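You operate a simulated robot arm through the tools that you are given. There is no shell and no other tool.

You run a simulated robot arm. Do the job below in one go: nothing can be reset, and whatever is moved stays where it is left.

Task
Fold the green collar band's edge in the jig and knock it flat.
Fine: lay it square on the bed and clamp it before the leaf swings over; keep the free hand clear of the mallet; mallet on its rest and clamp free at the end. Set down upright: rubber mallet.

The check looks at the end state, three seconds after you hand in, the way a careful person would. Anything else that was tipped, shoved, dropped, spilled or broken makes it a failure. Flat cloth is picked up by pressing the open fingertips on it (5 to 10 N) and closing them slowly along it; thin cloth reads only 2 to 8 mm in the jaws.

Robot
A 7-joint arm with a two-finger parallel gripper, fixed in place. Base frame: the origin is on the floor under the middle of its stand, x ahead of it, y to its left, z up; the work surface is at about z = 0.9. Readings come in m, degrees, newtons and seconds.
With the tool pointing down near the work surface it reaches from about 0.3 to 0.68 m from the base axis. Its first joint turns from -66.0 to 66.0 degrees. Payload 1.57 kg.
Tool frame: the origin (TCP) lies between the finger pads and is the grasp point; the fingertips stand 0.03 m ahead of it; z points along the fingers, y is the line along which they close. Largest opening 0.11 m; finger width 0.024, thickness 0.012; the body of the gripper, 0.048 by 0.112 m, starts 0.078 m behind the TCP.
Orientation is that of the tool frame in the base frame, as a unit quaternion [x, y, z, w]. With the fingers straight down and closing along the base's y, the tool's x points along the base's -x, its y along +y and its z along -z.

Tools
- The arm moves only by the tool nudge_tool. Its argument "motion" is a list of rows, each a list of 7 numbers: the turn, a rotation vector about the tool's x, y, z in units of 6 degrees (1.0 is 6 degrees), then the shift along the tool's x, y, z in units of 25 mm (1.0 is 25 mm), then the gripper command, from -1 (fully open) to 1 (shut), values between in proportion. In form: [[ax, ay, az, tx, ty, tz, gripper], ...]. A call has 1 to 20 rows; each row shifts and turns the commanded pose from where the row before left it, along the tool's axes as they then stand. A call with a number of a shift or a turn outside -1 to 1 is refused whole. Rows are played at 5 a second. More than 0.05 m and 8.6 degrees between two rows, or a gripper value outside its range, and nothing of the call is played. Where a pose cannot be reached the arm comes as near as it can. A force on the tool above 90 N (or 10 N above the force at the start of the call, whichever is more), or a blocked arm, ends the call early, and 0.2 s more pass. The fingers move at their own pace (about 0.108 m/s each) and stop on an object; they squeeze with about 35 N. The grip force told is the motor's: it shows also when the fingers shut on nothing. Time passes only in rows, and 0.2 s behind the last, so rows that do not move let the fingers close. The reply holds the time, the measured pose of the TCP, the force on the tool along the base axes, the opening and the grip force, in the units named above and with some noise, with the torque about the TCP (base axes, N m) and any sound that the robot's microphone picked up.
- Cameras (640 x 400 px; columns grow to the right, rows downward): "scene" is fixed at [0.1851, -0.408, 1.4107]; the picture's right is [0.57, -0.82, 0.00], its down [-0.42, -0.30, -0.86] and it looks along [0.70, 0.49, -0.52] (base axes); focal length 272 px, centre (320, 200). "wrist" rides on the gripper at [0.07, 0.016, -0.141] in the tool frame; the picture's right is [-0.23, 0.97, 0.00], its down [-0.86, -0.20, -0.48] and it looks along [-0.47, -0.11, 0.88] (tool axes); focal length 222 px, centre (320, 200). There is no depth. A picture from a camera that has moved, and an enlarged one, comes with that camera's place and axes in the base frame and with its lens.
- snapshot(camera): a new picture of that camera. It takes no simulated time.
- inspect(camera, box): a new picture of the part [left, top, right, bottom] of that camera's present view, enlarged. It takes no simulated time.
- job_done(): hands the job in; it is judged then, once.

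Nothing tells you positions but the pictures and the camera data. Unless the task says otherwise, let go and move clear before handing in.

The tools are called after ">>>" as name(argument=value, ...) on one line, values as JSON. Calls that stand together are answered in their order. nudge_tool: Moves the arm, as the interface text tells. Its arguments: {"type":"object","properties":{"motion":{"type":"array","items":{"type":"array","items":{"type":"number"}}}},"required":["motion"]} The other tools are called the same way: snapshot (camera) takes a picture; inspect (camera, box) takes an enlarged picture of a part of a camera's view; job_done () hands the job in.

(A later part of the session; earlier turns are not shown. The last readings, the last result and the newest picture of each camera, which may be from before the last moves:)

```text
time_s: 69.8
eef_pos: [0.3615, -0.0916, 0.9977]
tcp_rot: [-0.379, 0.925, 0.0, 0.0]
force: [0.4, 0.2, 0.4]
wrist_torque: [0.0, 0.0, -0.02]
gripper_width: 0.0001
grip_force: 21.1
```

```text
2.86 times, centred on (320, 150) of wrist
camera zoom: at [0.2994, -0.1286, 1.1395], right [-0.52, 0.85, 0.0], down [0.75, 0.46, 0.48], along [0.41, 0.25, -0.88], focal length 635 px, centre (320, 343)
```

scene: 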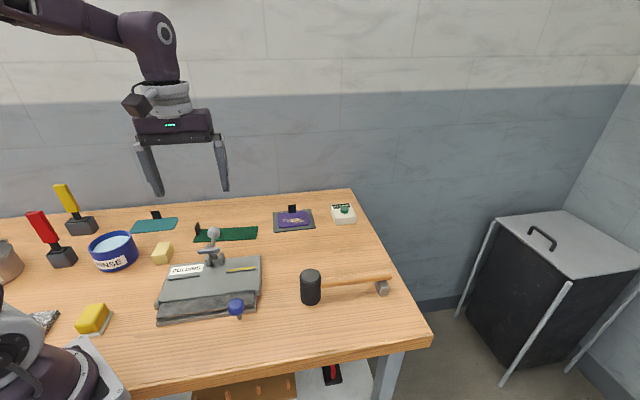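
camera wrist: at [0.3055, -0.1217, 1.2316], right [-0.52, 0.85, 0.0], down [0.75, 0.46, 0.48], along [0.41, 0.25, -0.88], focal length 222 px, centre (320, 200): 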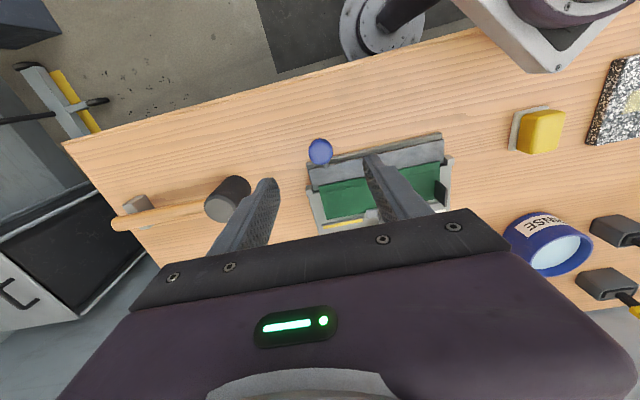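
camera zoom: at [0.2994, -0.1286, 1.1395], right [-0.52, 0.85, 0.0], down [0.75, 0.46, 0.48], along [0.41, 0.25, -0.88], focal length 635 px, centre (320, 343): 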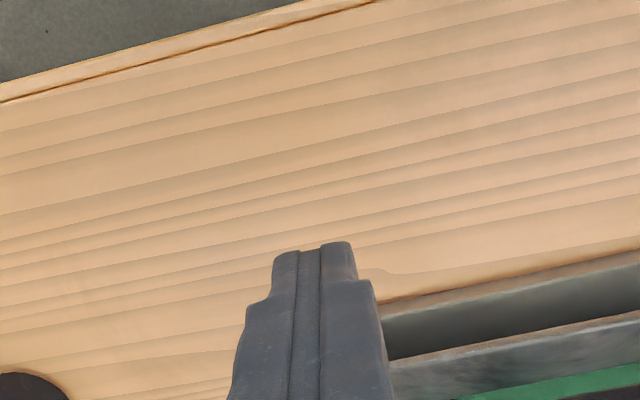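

>>> nudge_tool(motion=[[0, 0, 0, -0.25, 0, 0, 1], [0, 0, 0, -0.25, 0, 0, 1], [0, 0, 0, -0.25, 0, 0, 1], [0, 0, 0, -0.25, 0, 0, 1], [0, 0, 0, -0.25, 0, 0, 1], [0, 0, 0, -0.25, 0, 0, 1], [0, 0, 0, -0.25, 0, 0, 1], [0, 0, 0, -0.25, 0, 0, 1], [0, 0, 0, 0, 0, 0, 1]])

>>> inspect(camera="scene", box=[150, 210, 290, 330])

```text
time_s: 70.9
eef_pos: [0.372, -0.0782, 0.9982]
tcp_rot: [-0.375, 0.927, -0.001, -0.009]
force: [-11.7, -14.9, 12.6]
wrist_torque: [-0.25, 0.35, -0.12]
gripper_width: 0.0
grip_force: 21.1
stopped in row 5: the force on the tool passed its limit at 100 N (the readings are from after the stop); the commanded pose is now the measured one
```

```text
3.33 times, centred on (220, 270) of scene
camera zoom: at [0.1846, -0.4084, 1.4107], right [0.57, -0.82, 0.0], down [-0.42, -0.3, -0.86], along [0.7, 0.49, -0.52], focal length 906 px, centre (653, -33)
```

zoom: 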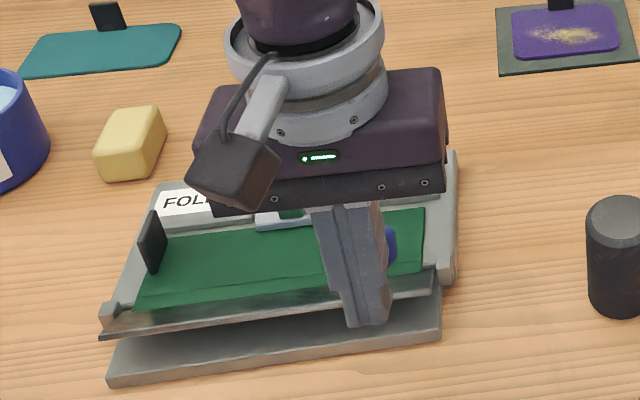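

Pushing straight back jams because the knob still needs to travel upward there. I'll back off, re-grip the ball and lift further before pushing.

>>> nudge_tool(motion=[[0, 0, 0, 0.3, 0, 0, 1], [0, 0, 0, 0, 0, 0, 1]])

```text
time_s: 71.5
eef_pos: [0.369, -0.0835, 0.9989]
tcp_rot: [-0.376, 0.927, -0.001, -0.007]
force: [-0.6, -0.1, -0.9]
wrist_torque: [0.01, -0.03, 0.01]
gripper_width: 0.0002
grip_force: 22.1
```

>>> nudge_tool(motion=[[0, -0.13, -0.075, 0, 0, -0.95, 1], [0, 0, 0, 0, 0, -0.95, 0.6], [0, 0, 0, 0, 0, -0.95, 0.2], [0, 0, 0, -0.6, 0, 0, -0.1], [0, 0, 0, -0.55, 0, 0, -0.1], [0, 0, 0, 0, 0, 0, -0.1]])

>>> inspect(camera="wrist", box=[220, 80, 420, 220])

>>> inspect(camera="scene", box=[150, 210, 290, 330])

```text
time_s: 72.9
eef_pos: [0.3887, -0.0631, 1.0699]
tcp_rot: [-0.379, 0.925, 0.002, -0.001]
force: [0.6, 0.5, -0.3]
wrist_torque: [-0.01, 0.0, -0.01]
gripper_width: 0.0603
grip_force: 0.0
```

```text
2.86 times, centred on (320, 150) of wrist
camera zoom: at [0.3287, -0.1006, 1.2121], right [-0.52, 0.85, 0.0], down [0.75, 0.46, 0.48], along [0.41, 0.25, -0.88], focal length 635 px, centre (320, 343)
```

zoom: 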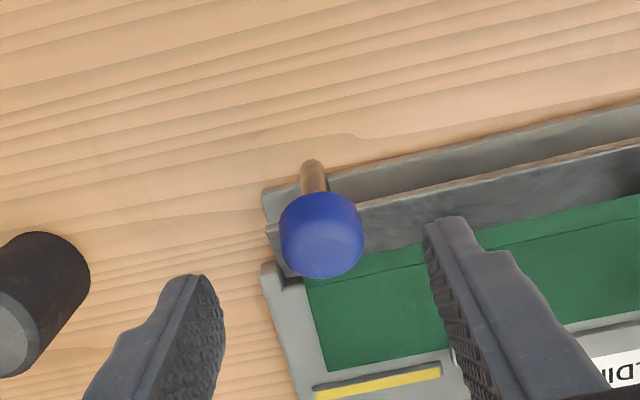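

```text
3.33 times, centred on (220, 270) of scene
camera zoom: at [0.1851, -0.408, 1.4107], right [0.57, -0.82, 0.0], down [-0.42, -0.3, -0.86], along [0.7, 0.49, -0.52], focal length 906 px, centre (653, -33)
```

zoom: 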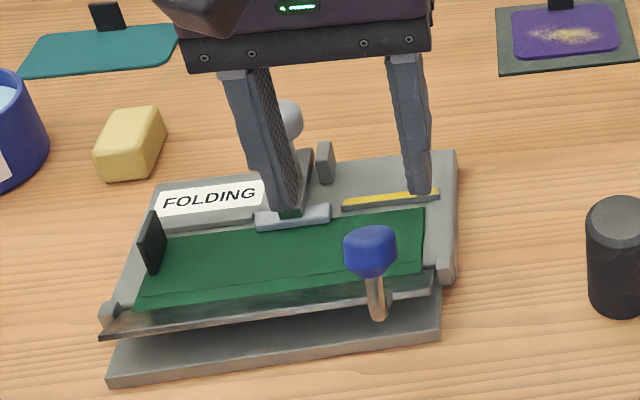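

>>> nudge_tool(motion=[[0, 0, 0, 0.06, 0, 0.8, -0.1], [0, 0, 0, 0, 0, 0.8, -0.1], [0, 0, 0, 0, 0, 0.8, -0.1], [0, 0, 0, 0, 0, 0.68, -0.1], [0, 0, 0, 0, 0, 0, 0.2], [0, 0, 0, 0, 0, 0, 0.4], [0, 0, 0, 0, 0, 0, 0.7], [0, 0, 0, 0, 0, 0, 1], [0, 0, 0, 0, 0, 0, 1]])

>>> nudge_tool(motion=[[0, 0.833, 0, -0.25, 0, -0.15, 1], [0, 0.833, 0, -0.25, 0, -0.15, 1], [0, 0.833, 0, -0.25, 0, -0.15, 1], [0, 0, 0, 0, 0, 0, 1]])

>>> inspect(camera="scene", box=[150, 210, 290, 330])

```text
time_s: 74.9
eef_pos: [0.388, -0.0643, 0.9932]
tcp_rot: [-0.379, 0.925, 0.002, -0.001]
force: [3.1, -1.8, -7.5]
wrist_torque: [-0.23, 0.18, -0.03]
gripper_width: 0.0292
grip_force: 38.9
```

```text
time_s: 75.9
eef_pos: [0.4023, -0.0514, 1.0041]
tcp_rot: [-0.376, 0.917, -0.047, -0.123]
force: [4.1, -6.8, -3.0]
wrist_torque: [-0.21, 0.1, -0.01]
gripper_width: 0.0291
grip_force: 39.0
```

```text
3.33 times, centred on (220, 270) of scene
camera zoom: at [0.1853, -0.4082, 1.4107], right [0.57, -0.82, 0.0], down [-0.42, -0.3, -0.86], along [0.7, 0.49, -0.52], focal length 906 px, centre (653, -33)
```

zoom: 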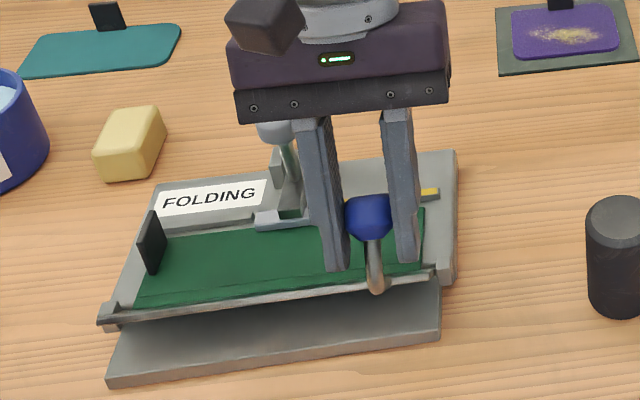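

With the tool tilting along, the leaf lifts easily with forces under 8 N. It is at about 45° now, so I'll continue.

>>> nudge_tool(motion=[[0, 0.833, 0, -0.25, 0, -0.15, 1], [0, 0.833, 0, -0.25, 0, -0.15, 1], [0, 0.833, 0, -0.25, 0, -0.15, 1], [0, 0.833, 0, -0.25, 0, -0.15, 1], [0, 0, 0, 0, 0, 0, 1]])

>>> inspect(camera="scene", box=[150, 200, 290, 320])

```text
time_s: 77.1
eef_pos: [0.4224, -0.0301, 1.008]
tcp_rot: [-0.363, 0.882, -0.113, -0.28]
force: [5.2, 0.4, 24.0]
wrist_torque: [0.2, -0.21, 0.08]
gripper_width: 0.029
grip_force: 39.1
```

```text
3.33 times, centred on (220, 260) of scene
camera zoom: at [0.1849, -0.408, 1.4108], right [0.57, -0.82, 0.0], down [-0.42, -0.3, -0.86], along [0.7, 0.49, -0.52], focal length 906 px, centre (653, 0)
```

zoom: 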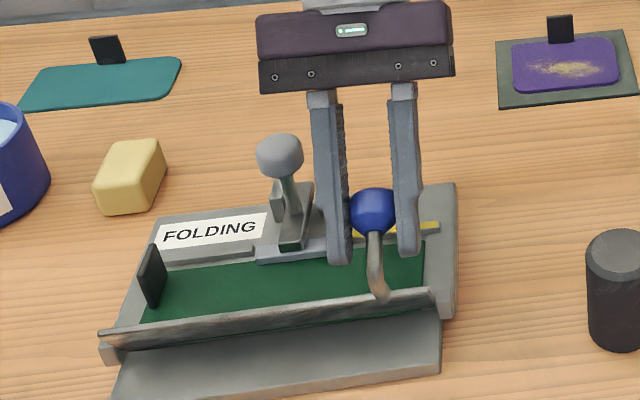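

The leaf is at about 65°, and a small upward force shows I'm slightly low on the arc. I'll correct that and continue.

>>> nudge_tool(motion=[[0, 0.833, 0, -0.2, 0, -0.22, 1], [0, 0.833, 0, -0.25, 0, -0.15, 1], [0, 0.833, 0, -0.25, 0, -0.15, 1], [0, 0, 0, 0, 0, 0, 1]])

>>> inspect(camera="scene", box=[150, 200, 290, 320])

```text
time_s: 78.1
eef_pos: [0.4375, -0.015, 1.0049]
tcp_rot: [-0.345, 0.838, -0.158, -0.392]
force: [2.3, -4.3, -24.1]
wrist_torque: [0.23, -0.28, 0.01]
gripper_width: 0.0293
grip_force: 39.1
```

```text
3.33 times, centred on (220, 260) of scene
camera zoom: at [0.1855, -0.4082, 1.4106], right [0.57, -0.82, 0.0], down [-0.42, -0.3, -0.86], along [0.7, 0.49, -0.52], focal length 906 px, centre (653, 0)
```

zoom: 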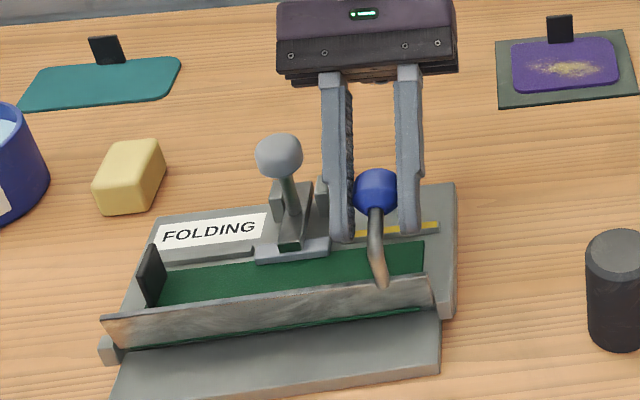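

The leaf is at about 80°. Continuing past vertical with a small downward correction.

>>> nudge_tool(motion=[[0, 0.833, 0, -0.3, 0, -0.1, 1], [0, 0.833, 0, -0.25, 0, -0.15, 1], [0, 0.833, 0, -0.25, 0, -0.15, 1], [0, 0, 0, 0, 0, 0, 1]])

>>> inspect(camera="scene", box=[150, 200, 290, 320])

```text
time_s: 79.1
eef_pos: [0.4518, -0.0011, 0.9968]
tcp_rot: [-0.32, 0.78, -0.204, -0.498]
force: [11.4, 8.8, 22.1]
wrist_torque: [0.04, -0.07, 0.02]
gripper_width: 0.0291
grip_force: 38.6
```

```text
3.33 times, centred on (220, 260) of scene
camera zoom: at [0.1851, -0.4078, 1.4108], right [0.57, -0.82, 0.0], down [-0.42, -0.3, -0.86], along [0.7, 0.49, -0.52], focal length 906 px, centre (653, 0)
```

zoom: 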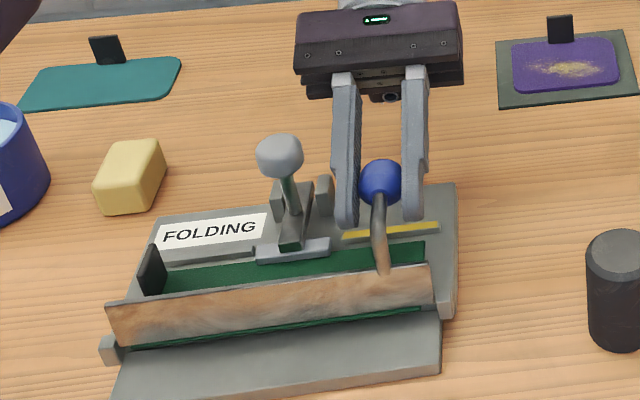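

>>> inspect(camera="scene", box=[165, 255, 265, 310])

>>> snapshot(camera="wrist")

```text
6.40 times, centred on (215, 282) of scene
camera zoom: at [0.1851, -0.4078, 1.4108], right [0.57, -0.82, 0.0], down [-0.42, -0.3, -0.86], along [0.7, 0.49, -0.52], focal length 1740 px, centre (992, -328)
```

zoom: 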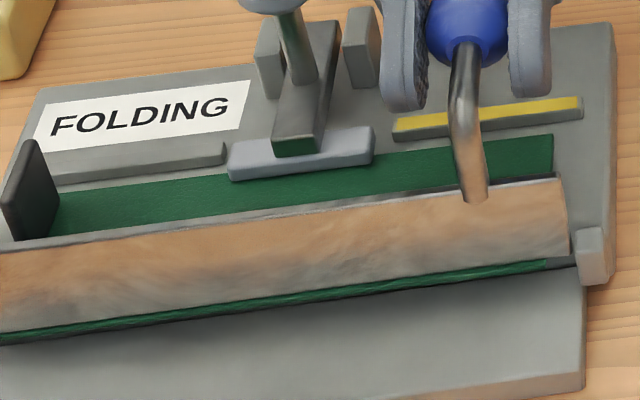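

```text
taken
camera wrist: at [0.5108, 0.08, 1.12], right [-0.62, 0.76, -0.2], down [0.7, 0.42, -0.58], along [-0.35, -0.5, -0.79], focal length 222 px, centre (320, 200)
```

wrist: 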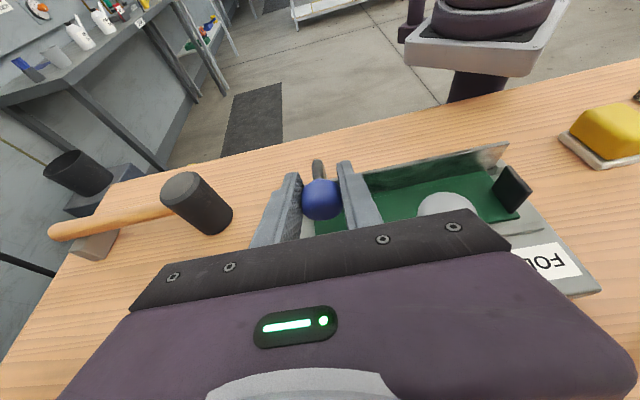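

>>> inspect(camera="wrist", box=[340, 130, 540, 230])

```text
3.20 times, centred on (440, 180) of wrist
camera zoom: at [0.5108, 0.08, 1.12], right [-0.62, 0.76, -0.2], down [0.7, 0.42, -0.58], along [-0.35, -0.5, -0.79], focal length 711 px, centre (-64, 264)
```

zoom: 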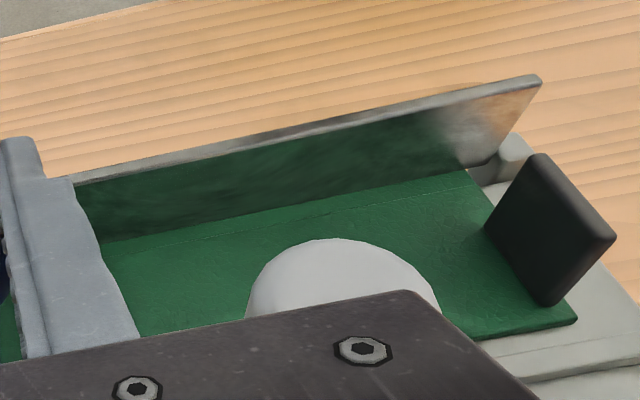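

The leaf is just past vertical and the flap still appears flat, so the fold needs the full swing over. I'll continue the arc with a little more tilt.

>>> nudge_tool(motion=[[0, 0.4, 0, -0.229, 0, -0.198, 1], [0, 0.4, 0, -0.272, 0, -0.138, 1], [0, 0.4, 0, -0.28, 0, -0.117, 1], [0, 0, 0, 0, 0, 0, 1]])

>>> inspect(camera="scene", box=[150, 200, 290, 320])

>>> snapshot(camera="wrist")

```text
time_s: 80.1
eef_pos: [0.4638, 0.0105, 0.9824]
tcp_rot: [-0.307, 0.748, -0.221, -0.546]
force: [-8.5, -7.8, 5.4]
wrist_torque: [-0.72, 0.74, 0.01]
gripper_width: 0.0293
grip_force: 39.0
```

```text
3.33 times, centred on (220, 260) of scene
camera zoom: at [0.1848, -0.4082, 1.4107], right [0.57, -0.82, 0.0], down [-0.42, -0.3, -0.86], along [0.7, 0.49, -0.52], focal length 906 px, centre (653, 0)
```

zoom: 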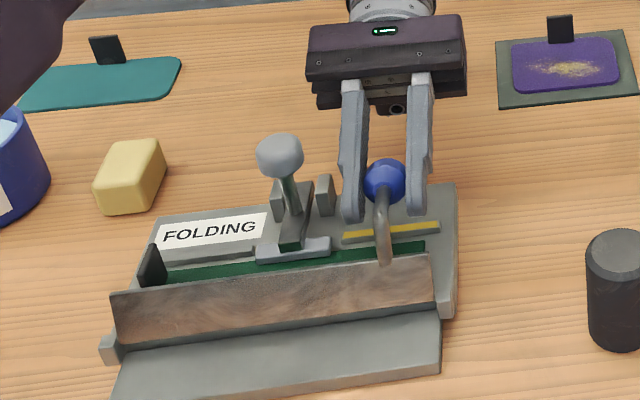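

```text
taken
camera wrist: at [0.5336, 0.1024, 1.0929], right [-0.64, 0.74, -0.21], down [0.65, 0.36, -0.67], along [-0.42, -0.56, -0.71], focal length 222 px, centre (320, 200)
```

wrist: 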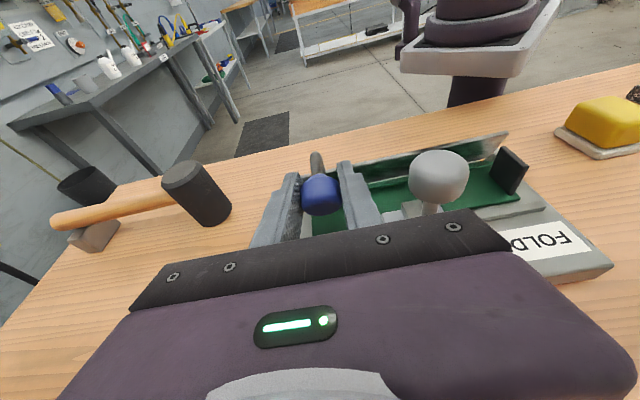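

The green strip in front of the leaf has gone, so the flap seems to be moving now. I'll look closer.

>>> inspect(camera="wrist", box=[340, 125, 540, 225])

>>> inspect(camera="scene", box=[165, 250, 265, 310])

```text
3.20 times, centred on (440, 175) of wrist
camera zoom: at [0.5336, 0.1024, 1.0929], right [-0.64, 0.74, -0.21], down [0.65, 0.36, -0.67], along [-0.42, -0.56, -0.71], focal length 711 px, centre (-64, 280)
```

zoom: 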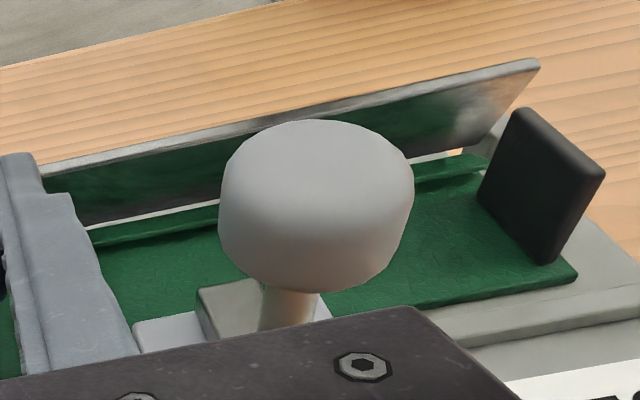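

```text
6.40 times, centred on (215, 280) of scene
camera zoom: at [0.1848, -0.4082, 1.4107], right [0.57, -0.82, 0.0], down [-0.42, -0.3, -0.86], along [0.7, 0.49, -0.52], focal length 1740 px, centre (992, -312)
```

zoom: 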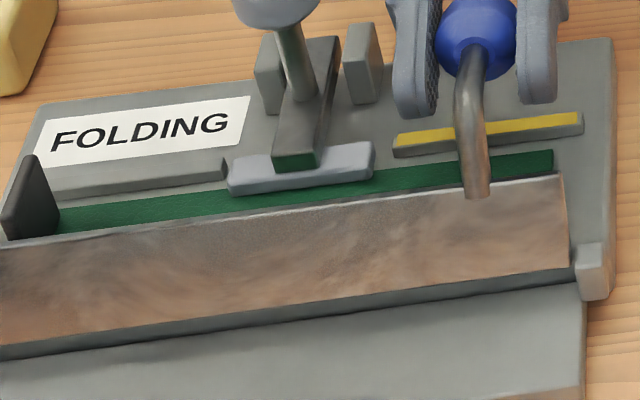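

The flap has folded back onto the band. I'll swing the leaf a little further to complete the fold.

>>> nudge_tool(motion=[[0, 0.4, 0, -0.26, 0, -0.164, 1], [0, 0.4, 0, -0.347, 0, -0.14, 1], [0, 0, 0, 0, 0, 0, 1]])

>>> inspect(camera="wrist", box=[340, 125, 540, 225])

>>> inspect(camera="scene", box=[150, 200, 290, 320])

```text
time_s: 80.9
eef_pos: [0.4632, 0.0108, 0.9822]
tcp_rot: [-0.308, 0.747, -0.222, -0.546]
force: [-11.3, -9.3, 1.3]
wrist_torque: [-0.64, 0.66, -0.01]
gripper_width: 0.0292
grip_force: 38.9
out of reach, approached as far as the arm can: row 1, 2
```

```text
3.20 times, centred on (440, 175) of wrist
camera zoom: at [0.5335, 0.1023, 1.093], right [-0.64, 0.74, -0.21], down [0.65, 0.36, -0.67], along [-0.42, -0.56, -0.71], focal length 711 px, centre (-64, 280)
```

zoom: 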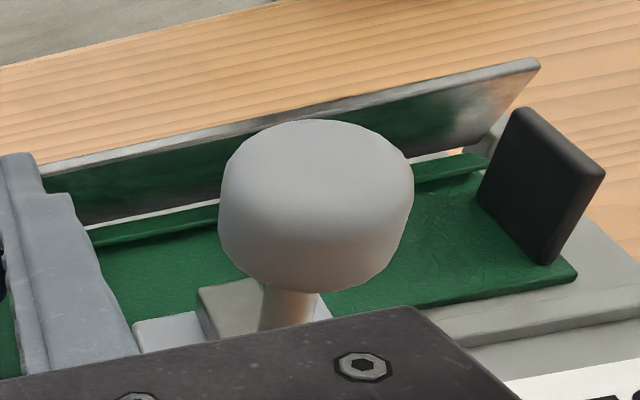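

```text
3.33 times, centred on (220, 260) of scene
camera zoom: at [0.1848, -0.4083, 1.4107], right [0.57, -0.82, 0.0], down [-0.42, -0.3, -0.86], along [0.7, 0.49, -0.52], focal length 906 px, centre (653, 0)
```

zoom: 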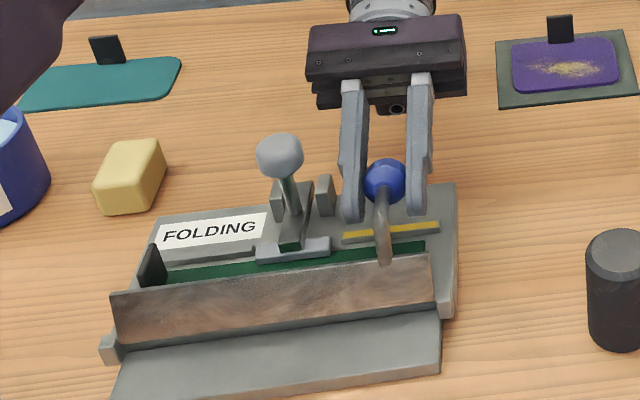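

The wrist has reached its limit, and the flap is folded over. Now I'll swing the leaf back open along the same arc so the mallet can reach the fold.

>>> nudge_tool(motion=[[0, -0.4, 0, 0.28, 0, 0.117, 1], [0, -0.4, 0, 0.272, 0, 0.138, 1], [0, 0, 0, 0, 0, 0, 1]])

```text
time_s: 81.7
eef_pos: [0.4573, 0.0049, 0.9927]
tcp_rot: [-0.317, 0.771, -0.207, -0.513]
force: [4.2, 2.6, -16.0]
wrist_torque: [0.72, -0.7, -0.01]
gripper_width: 0.0293
grip_force: 38.9
```

>>> nudge_tool(motion=[[0, -0.833, 0, 0.23, 0, 0.18, 1], [0, -0.833, 0, 0.25, 0, 0.15, 1], [0, -0.833, 0, 0.25, 0, 0.15, 1], [0, 0, 0, 0, 0, 0, 1]])

>>> inspect(camera="scene", box=[150, 200, 290, 320])

```text
time_s: 82.7
eef_pos: [0.4431, -0.0096, 1.0035]
tcp_rot: [-0.341, 0.83, -0.166, -0.409]
force: [0.3, -2.4, -22.8]
wrist_torque: [0.34, -0.32, -0.02]
gripper_width: 0.0289
grip_force: 38.8
```

```text
3.33 times, centred on (220, 260) of scene
camera zoom: at [0.1854, -0.4082, 1.4107], right [0.57, -0.82, 0.0], down [-0.42, -0.3, -0.86], along [0.7, 0.49, -0.52], focal length 906 px, centre (653, 0)
```

zoom: 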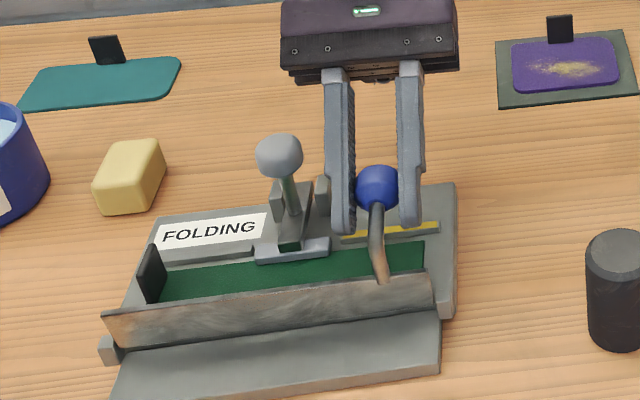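

>>> nudge_tool(motion=[[0, -0.833, 0, 0.22, 0, 0.21, 1], [0, -0.833, 0, 0.25, 0, 0.165, 1], [0, -0.833, 0, 0.25, 0, 0.165, 1], [0, -0.833, 0, 0.25, 0, 0.165, 1], [0, 0, 0, 0, 0, 0, 1]])

```text
time_s: 83.9
eef_pos: [0.4217, -0.0307, 1.0097]
tcp_rot: [-0.365, 0.889, -0.104, -0.258]
force: [4.1, 2.6, 13.7]
wrist_torque: [0.28, -0.27, -0.05]
gripper_width: 0.0289
grip_force: 38.7
```

>>> nudge_tool(motion=[[0, -0.833, 0, 0.25, 0, 0.13, 1], [0, -0.833, 0, 0.25, 0, 0.155, 1], [0, -0.833, 0, 0.25, 0, 0.155, 1], [0, -0.833, 0, 0.25, 0, 0.155, 1], [0, 0, 0, 0, 0, 0, 1]])

>>> inspect(camera="scene", box=[150, 210, 290, 330])

```text
time_s: 85.1
eef_pos: [0.402, -0.0514, 1.0045]
tcp_rot: [-0.378, 0.92, -0.038, -0.099]
force: [7.6, -7.0, -22.9]
wrist_torque: [-0.45, 0.36, -0.01]
gripper_width: 0.0294
grip_force: 38.6
```

```text
3.33 times, centred on (220, 270) of scene
camera zoom: at [0.1856, -0.4083, 1.4106], right [0.57, -0.82, 0.0], down [-0.42, -0.3, -0.86], along [0.7, 0.49, -0.52], focal length 906 px, centre (653, -33)
```

zoom: 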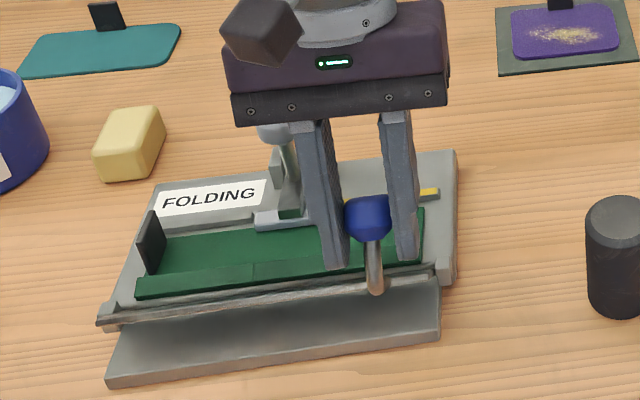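

The fold strip is visible and holds. I'll bring the leaf the rest of the way down.

>>> nudge_tool(motion=[[0, -0.833, 0, 0.24, 0, 0.22, 1], [0, -0.833, 0, 0.25, 0, 0.17, 1], [0, -0.4, 0, 0.24, 0, 0.17, 1], [0, -0.4, 0, 0.24, 0, 0.18, 1], [0, 0, 0, 0, 0, 0, 1]])

```text
time_s: 86.3
eef_pos: [0.3837, -0.0694, 0.9895]
tcp_rot: [-0.381, 0.924, 0.01, 0.021]
force: [15.8, 4.0, 3.5]
wrist_torque: [0.69, -0.77, -0.01]
gripper_width: 0.0293
grip_force: 38.9
```

>>> nudge_tool(motion=[[0, -0.3, 0, 0.236, 0, 0.24, 1], [0, -0.3, 0, 0.244, 0, 0.26, 1], [0, -0.3, 0, 0.18, 0, 0.24, 1], [0, 0, 0, 0.1, 0, 0.15, 1], [0, 0, 0, 0, 0, 0, 1]])

>>> inspect(camera="scene", box=[150, 220, 290, 340])

```text
time_s: 87.5
eef_pos: [0.3703, -0.0814, 0.9663]
tcp_rot: [-0.379, 0.923, 0.028, 0.062]
force: [13.4, -16.9, 14.4]
wrist_torque: [0.71, -0.71, -0.16]
gripper_width: 0.0293
grip_force: 39.1
```

```text
3.33 times, centred on (220, 280) of scene
camera zoom: at [0.1852, -0.4085, 1.4106], right [0.57, -0.82, 0.0], down [-0.42, -0.3, -0.86], along [0.7, 0.49, -0.52], focal length 906 px, centre (653, -67)
```

zoom: 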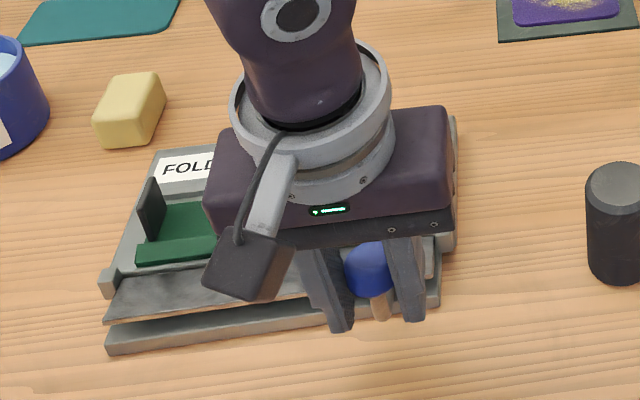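

The leaf is down. I'll open the jaws, rise and square the tool again.

>>> nudge_tool(motion=[[0, 0, 0, 0, 0, 0, 0.3], [0, 0, 0, 0, 0, 0, 0], [0, 0, 0, 0, 0, 0, -0.1], [0, 0, 0, 0, 0, -0.8, -0.1], [0, 0, 0, 0, 0, -0.8, -0.1], [0, 0, 0, 0, 0, -0.9, -0.1], [0, 0, 0, 0, 0, -0.9, -0.1], [0, 0.65, 0, 0, 0, 0, -0.1], [0, 0.65, 0, 0, 0, -0.5, -0.1], [0, 0, 0, 0, 0, 0, -0.1]])

>>> snapshot(camera="wrist")

>>> inspect(camera="scene", box=[150, 220, 290, 340])

>>> inspect(camera="wrist", box=[280, 120, 480, 240])

```text
time_s: 89.7
eef_pos: [0.3631, -0.0902, 1.0637]
tcp_rot: [-0.38, 0.925, 0.002, -0.001]
force: [0.0, 1.2, 0.0]
wrist_torque: [0.01, -0.01, 0.03]
gripper_width: 0.0606
grip_force: 0.0
```

```text
taken
camera wrist: at [0.3017, -0.1267, 1.2044], right [-0.52, 0.85, 0.0], down [0.75, 0.46, 0.48], along [0.41, 0.25, -0.88], focal length 222 px, centre (320, 200)
```

wrist: 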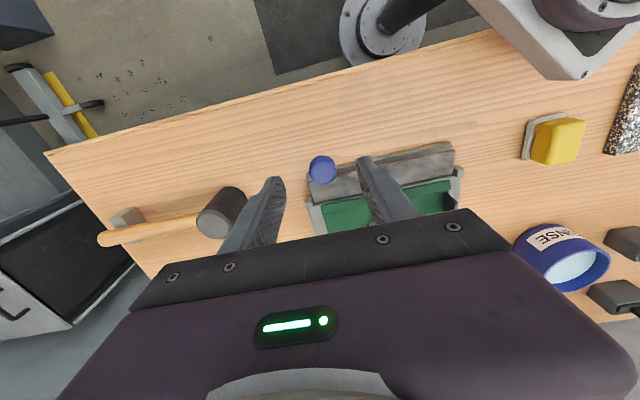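

```text
3.33 times, centred on (220, 280) of scene
camera zoom: at [0.1851, -0.408, 1.4107], right [0.57, -0.82, 0.0], down [-0.42, -0.3, -0.86], along [0.7, 0.49, -0.52], focal length 906 px, centre (653, -67)
```

zoom: 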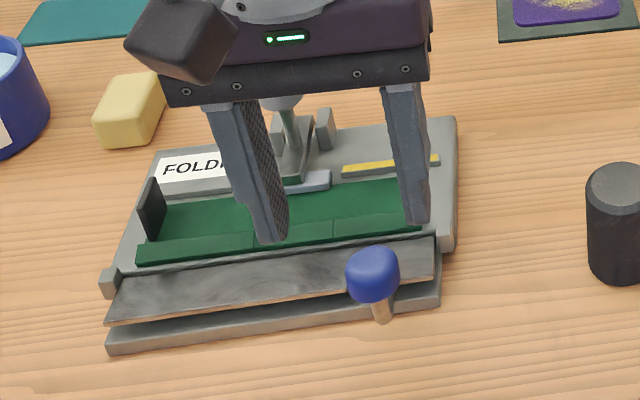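

```text
3.20 times, centred on (380, 180) of wrist
camera zoom: at [0.3017, -0.1267, 1.2044], right [-0.52, 0.85, 0.0], down [0.75, 0.46, 0.48], along [0.41, 0.25, -0.88], focal length 711 px, centre (128, 264)
```

zoom: 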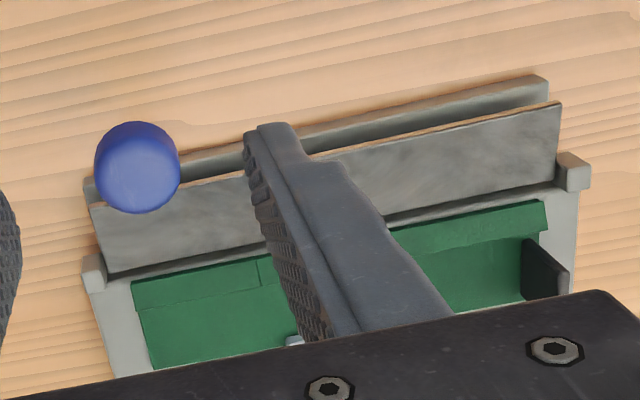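

The fold strip shows three segments along its length, slightly raised, and each probably needs a knock. I'll look from above the jig.

>>> nudge_tool(motion=[[0, 0, 0, -0.8, 0.6, -0.2, -0.1], [0, 0, 0, -0.8, 0.6, -0.2, -0.1], [0, 0, 0, -0.8, 0.6, -0.2, -0.4], [0, 0, 0, -0.8, 0.6, 0, -0.8], [0, 0, 0, -0.66, 0.55, 0, -1], [0, 0, 0, 0, 0, 0, -1]])

>>> inspect(camera="wrist", box=[180, 20, 440, 170])

>>> inspect(camera="scene", box=[155, 245, 265, 310])

>>> inspect(camera="scene", box=[280, 240, 420, 320])

```text
time_s: 91.1
eef_pos: [0.3799, 0.0302, 1.078]
tcp_rot: [-0.379, 0.925, 0.002, 0.0]
force: [0.1, 0.0, 0.6]
wrist_torque: [0.0, -0.04, -0.01]
gripper_width: 0.1101
grip_force: 0.2
```

```text
2.46 times, centred on (310, 95) of wrist
camera zoom: at [0.3192, -0.0063, 1.2194], right [-0.52, 0.85, 0.0], down [0.75, 0.46, 0.48], along [0.41, 0.25, -0.88], focal length 547 px, centre (345, 458)
```

zoom: 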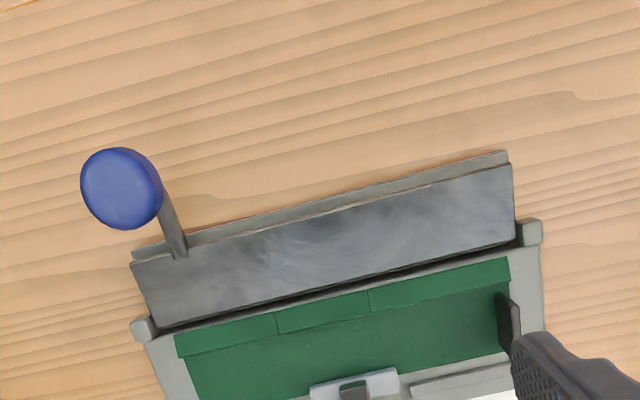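

```text
5.82 times, centred on (210, 278) of scene
camera zoom: at [0.1851, -0.408, 1.4107], right [0.57, -0.82, 0.0], down [-0.42, -0.3, -0.86], along [0.7, 0.49, -0.52], focal length 1582 px, centre (960, -251)
```

zoom: 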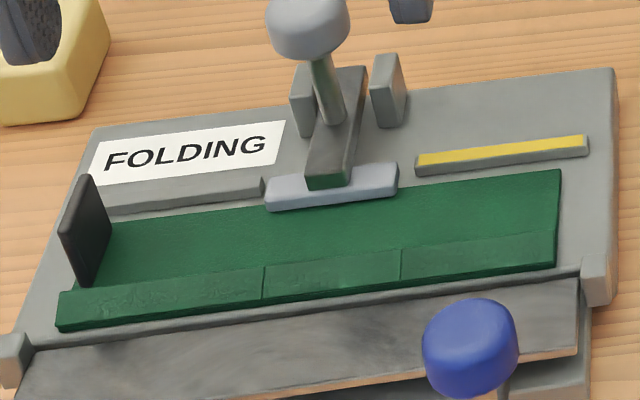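

```text
4.57 times, centred on (350, 280) of scene
camera zoom: at [0.1851, -0.408, 1.4107], right [0.57, -0.82, 0.0], down [-0.42, -0.3, -0.86], along [0.7, 0.49, -0.52], focal length 1243 px, centre (183, -166)
```

zoom: 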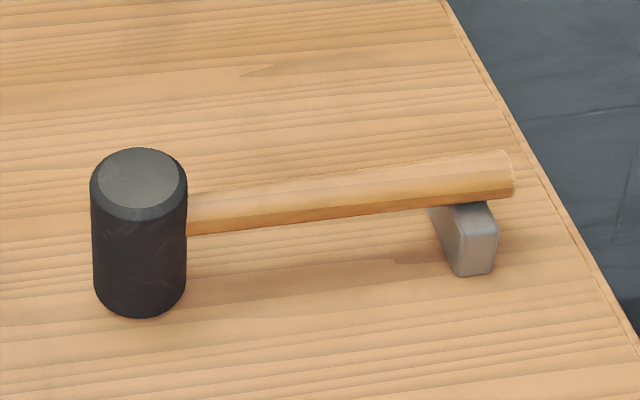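

The whole edge is folded, and the fold strip runs from about e1 18 to 197 mm along the jig. The mallet head stands at about (0.507, -0.158), roughly 46 mm across and 78 mm tall, with its handle running right to the rest. I'll go over it and turn the tool 90° so the jaws close across the handle direction.

>>> nudge_tool(motion=[[0, 0, 0, 0.167, -0.893, -0.4, -1], [0, 0, 0, 0.167, -0.893, -0.4, -1], [0, 0, 0, 0.167, -0.893, -0.3, -1], [0, 0, 0, 0.167, -0.893, 0, -1], [0, 0, 0, 0.167, -0.893, 0, -1], [0, 0, 0, 0.167, -0.893, 0, -1], [0, 0, 0, 0.167, -0.893, 0, -1], [0, 0, 0, 0.167, -0.893, 0, -1], [0, 0, 0, 0.167, -0.893, 0, -1], [0, 0, 0, 0.167, -0.893, 0, -1], [0, 0, 0, 0, 0, 0, -1]])

>>> nudge_tool(motion=[[0, 0, 1, 0, 0, 0, -1], [0, 0, 1, 0, 0, 0, -1], [0, 0, 1, 0, 0, 0, -1], [0, 0, 1, 0, 0, 0, -1], [0, 0, 1, 0, 0, 0, -1], [0, 0, 1, 0, 0, 0, -1], [0, 0, 1, 0, 0, 0, -1], [0, 0, 1, 0, 0, 0, -1], [0, 0, 1, 0, 0, 0, -1], [0, 0, 1, 0, 0, 0, -1], [0, 0, 1, 0, 0, 0, -1], [0, 0, 1, 0, 0, 0, -1], [0, 0, 1, 0, 0, 0, -1], [0, 0, 1, 0, 0, 0, -1], [0, 0, 1, 0, 0, 0, -1], [0, 0, 0, 0, 0, 0, -1]])

>>> snapshot(camera="wrist")

>>> snapshot(camera="scene")

```text
time_s: 93.5
eef_pos: [0.5055, -0.1571, 1.1034]
tcp_rot: [-0.38, 0.925, 0.002, 0.0]
force: [0.6, -0.4, -0.6]
wrist_torque: [0.0, 0.0, -0.01]
gripper_width: 0.1099
grip_force: 0.0
```

```text
time_s: 96.9
eef_pos: [0.5073, -0.1566, 1.1045]
tcp_rot: [0.387, 0.922, 0.002, -0.002]
force: [-0.6, 0.5, 0.1]
wrist_torque: [-0.04, -0.02, 0.05]
gripper_width: 0.1103
grip_force: 0.0
```

```text
taken
camera wrist: at [0.4696, -0.0963, 1.2466], right [0.85, 0.52, 0.0], down [0.46, -0.75, 0.47], along [0.25, -0.41, -0.88], focal length 222 px, centre (320, 200)
```

wrist: 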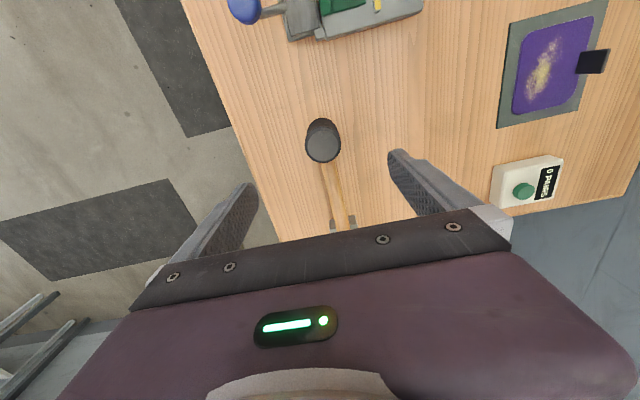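

```text
taken
```

scene: 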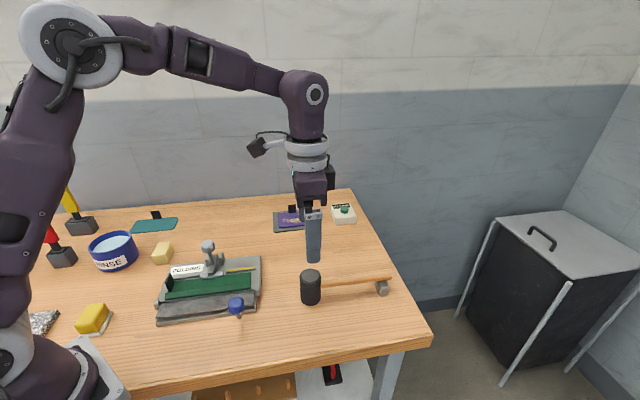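

>>> inspect(camera="wrist", box=[250, 80, 410, 240])

```text
2.50 times, centred on (330, 160) of wrist
camera zoom: at [0.4696, -0.0963, 1.2466], right [0.85, 0.52, 0.0], down [0.46, -0.75, 0.47], along [0.25, -0.41, -0.88], focal length 555 px, centre (295, 300)
```

zoom: 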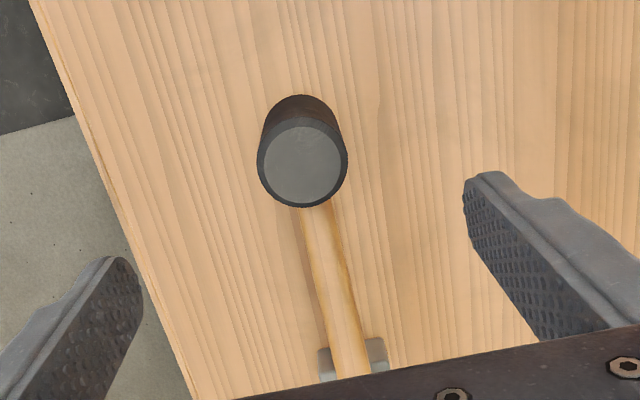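

The head is centred under the TCP and the handle lines up with the tool. I'll descend around the head with a moderate opening.

>>> nudge_tool(motion=[[0, 0, 0, 0, 0, 0.9, -0.6], [0, 0, 0, 0, 0, 0.9, -0.5], [0, 0, 0, 0, 0, 0.9, -0.5], [0, 0, 0, 0, 0, 0.9, -0.5], [0, 0, 0, 0, 0, 0.9, -0.5], [0, 0, 0, 0, 0, 0.9, -0.5], [0, 0, 0, 0, 0, 0.26, -0.5], [0, 0, 0, 0, 0, 0, -0.5]])

>>> inspect(camera="wrist", box=[220, 80, 420, 240])

>>> inspect(camera="scene", box=[270, 210, 410, 320])

```text
time_s: 98.7
eef_pos: [0.5058, -0.1572, 0.9624]
tcp_rot: [0.386, 0.923, 0.001, -0.002]
force: [0.0, -0.1, 0.7]
wrist_torque: [-0.02, -0.02, 0.01]
gripper_width: 0.0827
grip_force: 0.0
```

```text
2.50 times, centred on (320, 160) of wrist
camera zoom: at [0.4687, -0.0961, 1.105], right [0.85, 0.52, 0.0], down [0.46, -0.75, 0.47], along [0.25, -0.41, -0.88], focal length 555 px, centre (320, 300)
```

zoom: 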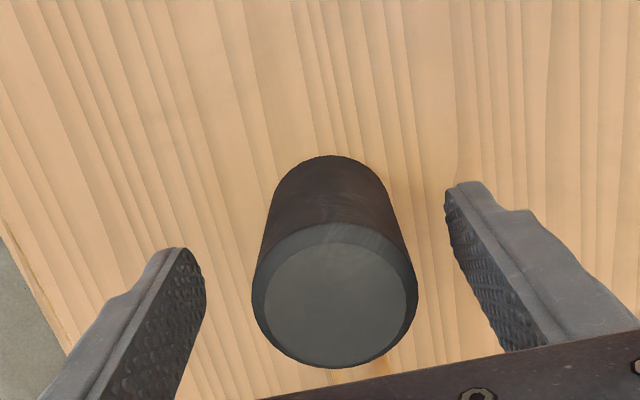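

```text
3.64 times, centred on (340, 265) of scene
camera zoom: at [0.1851, -0.408, 1.4107], right [0.57, -0.82, 0.0], down [-0.42, -0.3, -0.86], along [0.7, 0.49, -0.52], focal length 989 px, centre (247, -36)
```

zoom: 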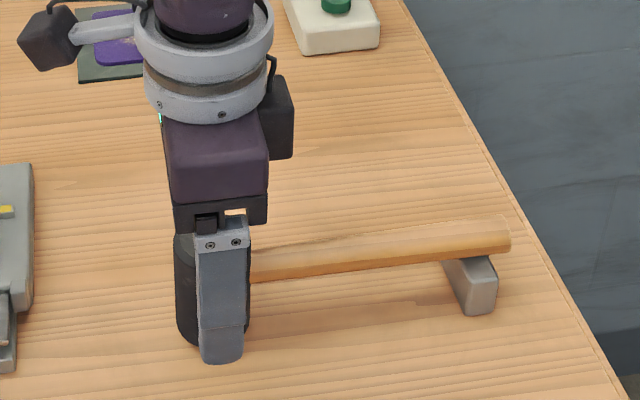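

>>> nudge_tool(motion=[[0, 0, 0, 0.14, 0.15, 0, -0.5], [0, 0, 0, 0, 0, 0, -0.3], [0, 0, 0, 0, 0, 0, -0.1], [0, 0, 0, 0, 0, 0, 0.05], [0, 0, 0, 0, 0, 0, 0.15], [0, 0, 0, 0, 0, 0, 0.3], [0, 0, 0, 0, 0, 0, 0.6], [0, 0, 0, 0, 0, 0, 1], [0, 0, 0, 0, 0, 0, 1], [0, 0, 0, 0, 0, 0, 1]])

>>> inspect(camera="wrist", box=[220, 80, 420, 240])

>>> inspect(camera="scene", box=[270, 210, 410, 320])

```text
time_s: 100.9
eef_pos: [0.5058, -0.1521, 0.9625]
tcp_rot: [0.386, 0.922, 0.001, -0.002]
force: [0.2, -0.2, 1.0]
wrist_torque: [-0.01, 0.01, 0.01]
gripper_width: 0.045
grip_force: 35.2
```

```text
2.50 times, centred on (320, 160) of wrist
camera zoom: at [0.4687, -0.0909, 1.105], right [0.85, 0.52, 0.0], down [0.46, -0.75, 0.47], along [0.25, -0.41, -0.88], focal length 555 px, centre (320, 300)
```

zoom: 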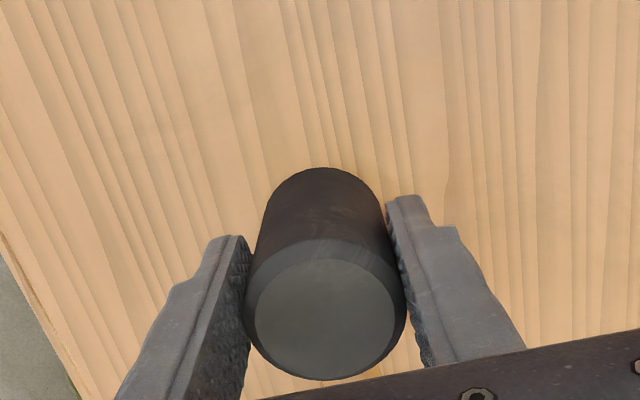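

```text
3.64 times, centred on (340, 265) of scene
camera zoom: at [0.1851, -0.408, 1.4107], right [0.57, -0.82, 0.0], down [-0.42, -0.3, -0.86], along [0.7, 0.49, -0.52], focal length 989 px, centre (247, -36)
```

zoom: 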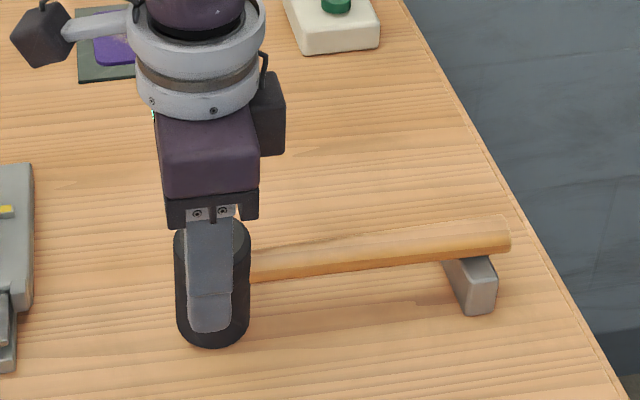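

The head is gripped firmly at 45 mm. I'll lift it straight up and check that it stays level.

>>> nudge_tool(motion=[[0, 0, 0, 0, 0, -0.3, 1], [0, 0, 0, 0, 0, -0.5, 1], [0, 0, 0, 0, 0, -0.8, 1], [0, 0, 0, 0, 0, -0.8, 1], [0, 0, 0, 0, 0, -0.8, 1], [0, 0, 0, 0, 0, -0.8, 1], [0, 0, 0, 0, 0, -0.8, 1], [0, 0, 0, 0, 0, 0, 1]])

>>> inspect(camera="scene", box=[250, 160, 410, 320])

```text
time_s: 102.7
eef_pos: [0.5056, -0.1526, 1.0833]
tcp_rot: [0.386, 0.923, 0.0, -0.002]
force: [0.2, 0.8, -1.4]
wrist_torque: [0.04, 0.08, -0.02]
gripper_width: 0.0448
grip_force: 35.1
```

```text
2.50 times, centred on (330, 240) of scene
camera zoom: at [0.1851, -0.408, 1.4107], right [0.57, -0.82, 0.0], down [-0.42, -0.3, -0.86], along [0.7, 0.49, -0.52], focal length 680 px, centre (295, 100)
```

zoom: 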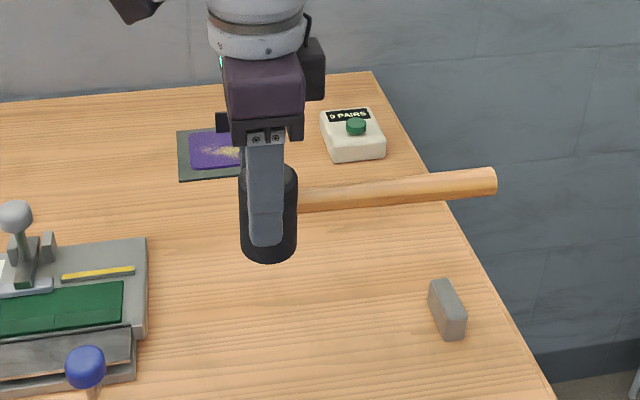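

The mallet hangs level. I'll carry it over the right-hand fold segment, about (0.423, -0.016), and check the alignment before striking.

>>> nudge_tool(motion=[[0, 0, 0, 0.887, 0.211, 0, 1], [0, 0, 0, 0.887, 0.211, 0, 1], [0, 0, 0, 0.887, 0.211, 0, 1], [0, 0, 0, 0.887, 0.211, 0, 1], [0, 0, 0, 0.887, 0.211, 0, 1], [0, 0, 0, 0.887, 0.211, 0, 1], [0, 0, 0, 0.887, 0.211, 0, 1], [0, 0, 0, 0, 0, 0.7, 1], [0, 0, 0, 0, 0, 0.7, 1], [0, 0, 0, 0, 0, 0.6, 1], [0, 0, 0, 0, 0, 0, 1]])

>>> inspect(camera="scene", box=[150, 200, 290, 320])

>>> snapshot(camera="wrist")

```text
time_s: 105.1
eef_pos: [0.4233, -0.0157, 1.0331]
tcp_rot: [0.386, 0.923, 0.001, -0.002]
force: [0.2, -0.2, -2.6]
wrist_torque: [0.09, 0.08, 0.02]
gripper_width: 0.0451
grip_force: 35.3
```

```text
3.33 times, centred on (220, 260) of scene
camera zoom: at [0.1851, -0.408, 1.4107], right [0.57, -0.82, 0.0], down [-0.42, -0.3, -0.86], along [0.7, 0.49, -0.52], focal length 906 px, centre (653, 0)
```

zoom: 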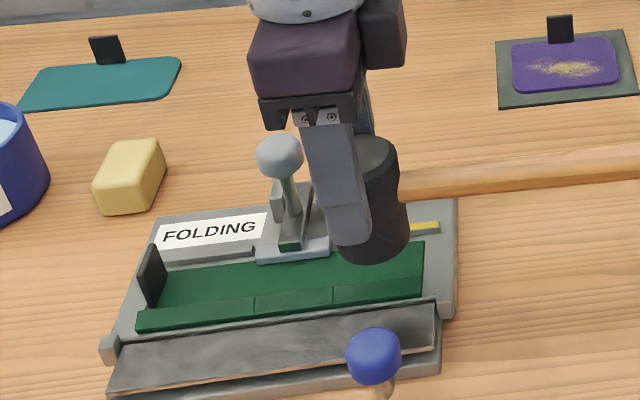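

```text
taken
camera wrist: at [0.3862, 0.0457, 1.1753], right [0.85, 0.52, 0.0], down [0.46, -0.75, 0.47], along [0.25, -0.41, -0.88], focal length 222 px, centre (320, 200)
```

wrist: 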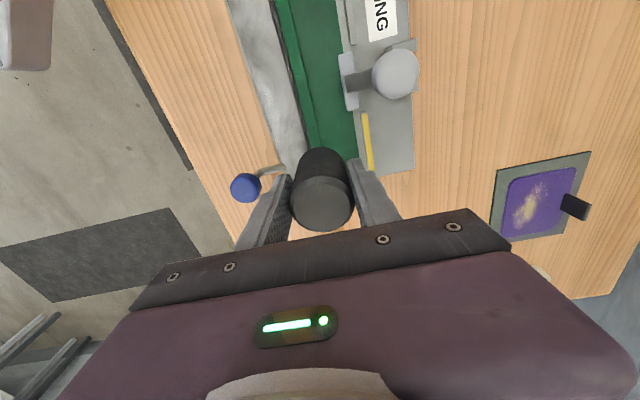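

>>> inspect(camera="wrist", box=[240, 0, 400, 160])

```text
2.50 times, centred on (320, 80) of wrist
camera zoom: at [0.3862, 0.0457, 1.1753], right [0.85, 0.52, 0.0], down [0.46, -0.75, 0.47], along [0.25, -0.41, -0.88], focal length 555 px, centre (320, 500)
```

zoom: 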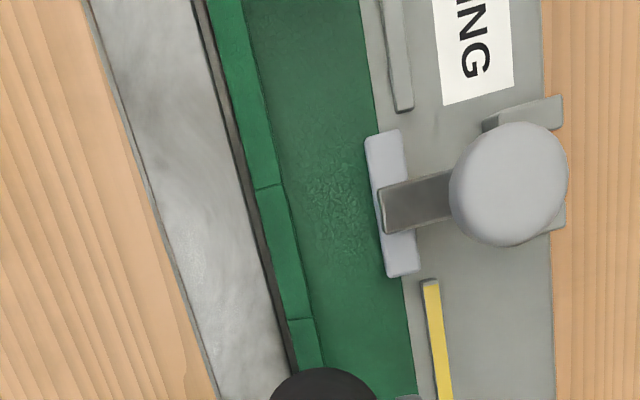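

The fold strip runs from e2 0 to 13 mm, right under the head. First knock: down quickly to about contact, to find the height.

>>> nudge_tool(motion=[[0, 0, 0, 0, -0.06, 0.2, 1], [0, 0, 0, 0, 0, 0.7, 1], [0, 0, 0, 0, 0, 0.75, 1], [0, 0, 0, 0, 0, 0, 1]])

>>> inspect(camera="scene", box=[150, 220, 290, 320])

```text
time_s: 106.1
eef_pos: [0.4221, -0.0156, 0.9933]
tcp_rot: [0.386, 0.923, 0.001, -0.002]
force: [0.6, -0.3, -2.9]
wrist_torque: [0.05, 0.06, 0.0]
gripper_width: 0.0451
grip_force: 35.1
```

```text
4.00 times, centred on (220, 270) of scene
camera zoom: at [0.1851, -0.408, 1.4107], right [0.57, -0.82, 0.0], down [-0.42, -0.3, -0.86], along [0.7, 0.49, -0.52], focal length 1088 px, centre (720, -80)
```

zoom: 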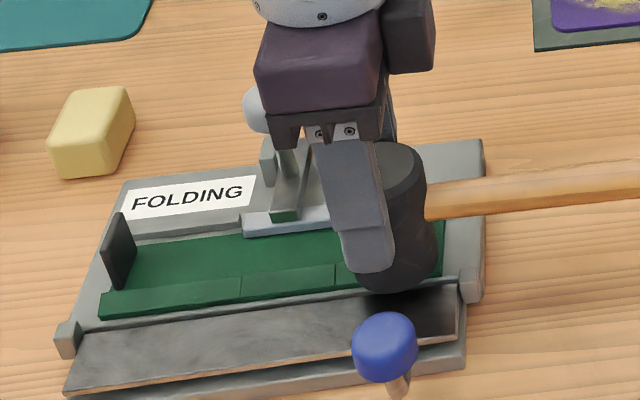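

Not yet touching. Now a proper knock: lift 3 cm, drop sharply to about 3 mm past contact, and lift again.

>>> nudge_tool(motion=[[0, 0, 0, 0, 0, -0.8, 1], [0, 0, 0, 0, 0, -0.4, 1], [0, 0, 0, 0, 0, 1.0, 1], [0, 0, 0, 0, 0, 0.4, 1], [0, 0, 0, 0, 0, 0, 1]])

```text
time_s: 107.3
eef_pos: [0.4228, -0.016, 0.9871]
tcp_rot: [0.386, 0.922, 0.001, 0.0]
force: [-4.3, 1.2, 38.8]
wrist_torque: [-0.14, -0.11, 0.0]
gripper_width: 0.0448
grip_force: 35.3
```

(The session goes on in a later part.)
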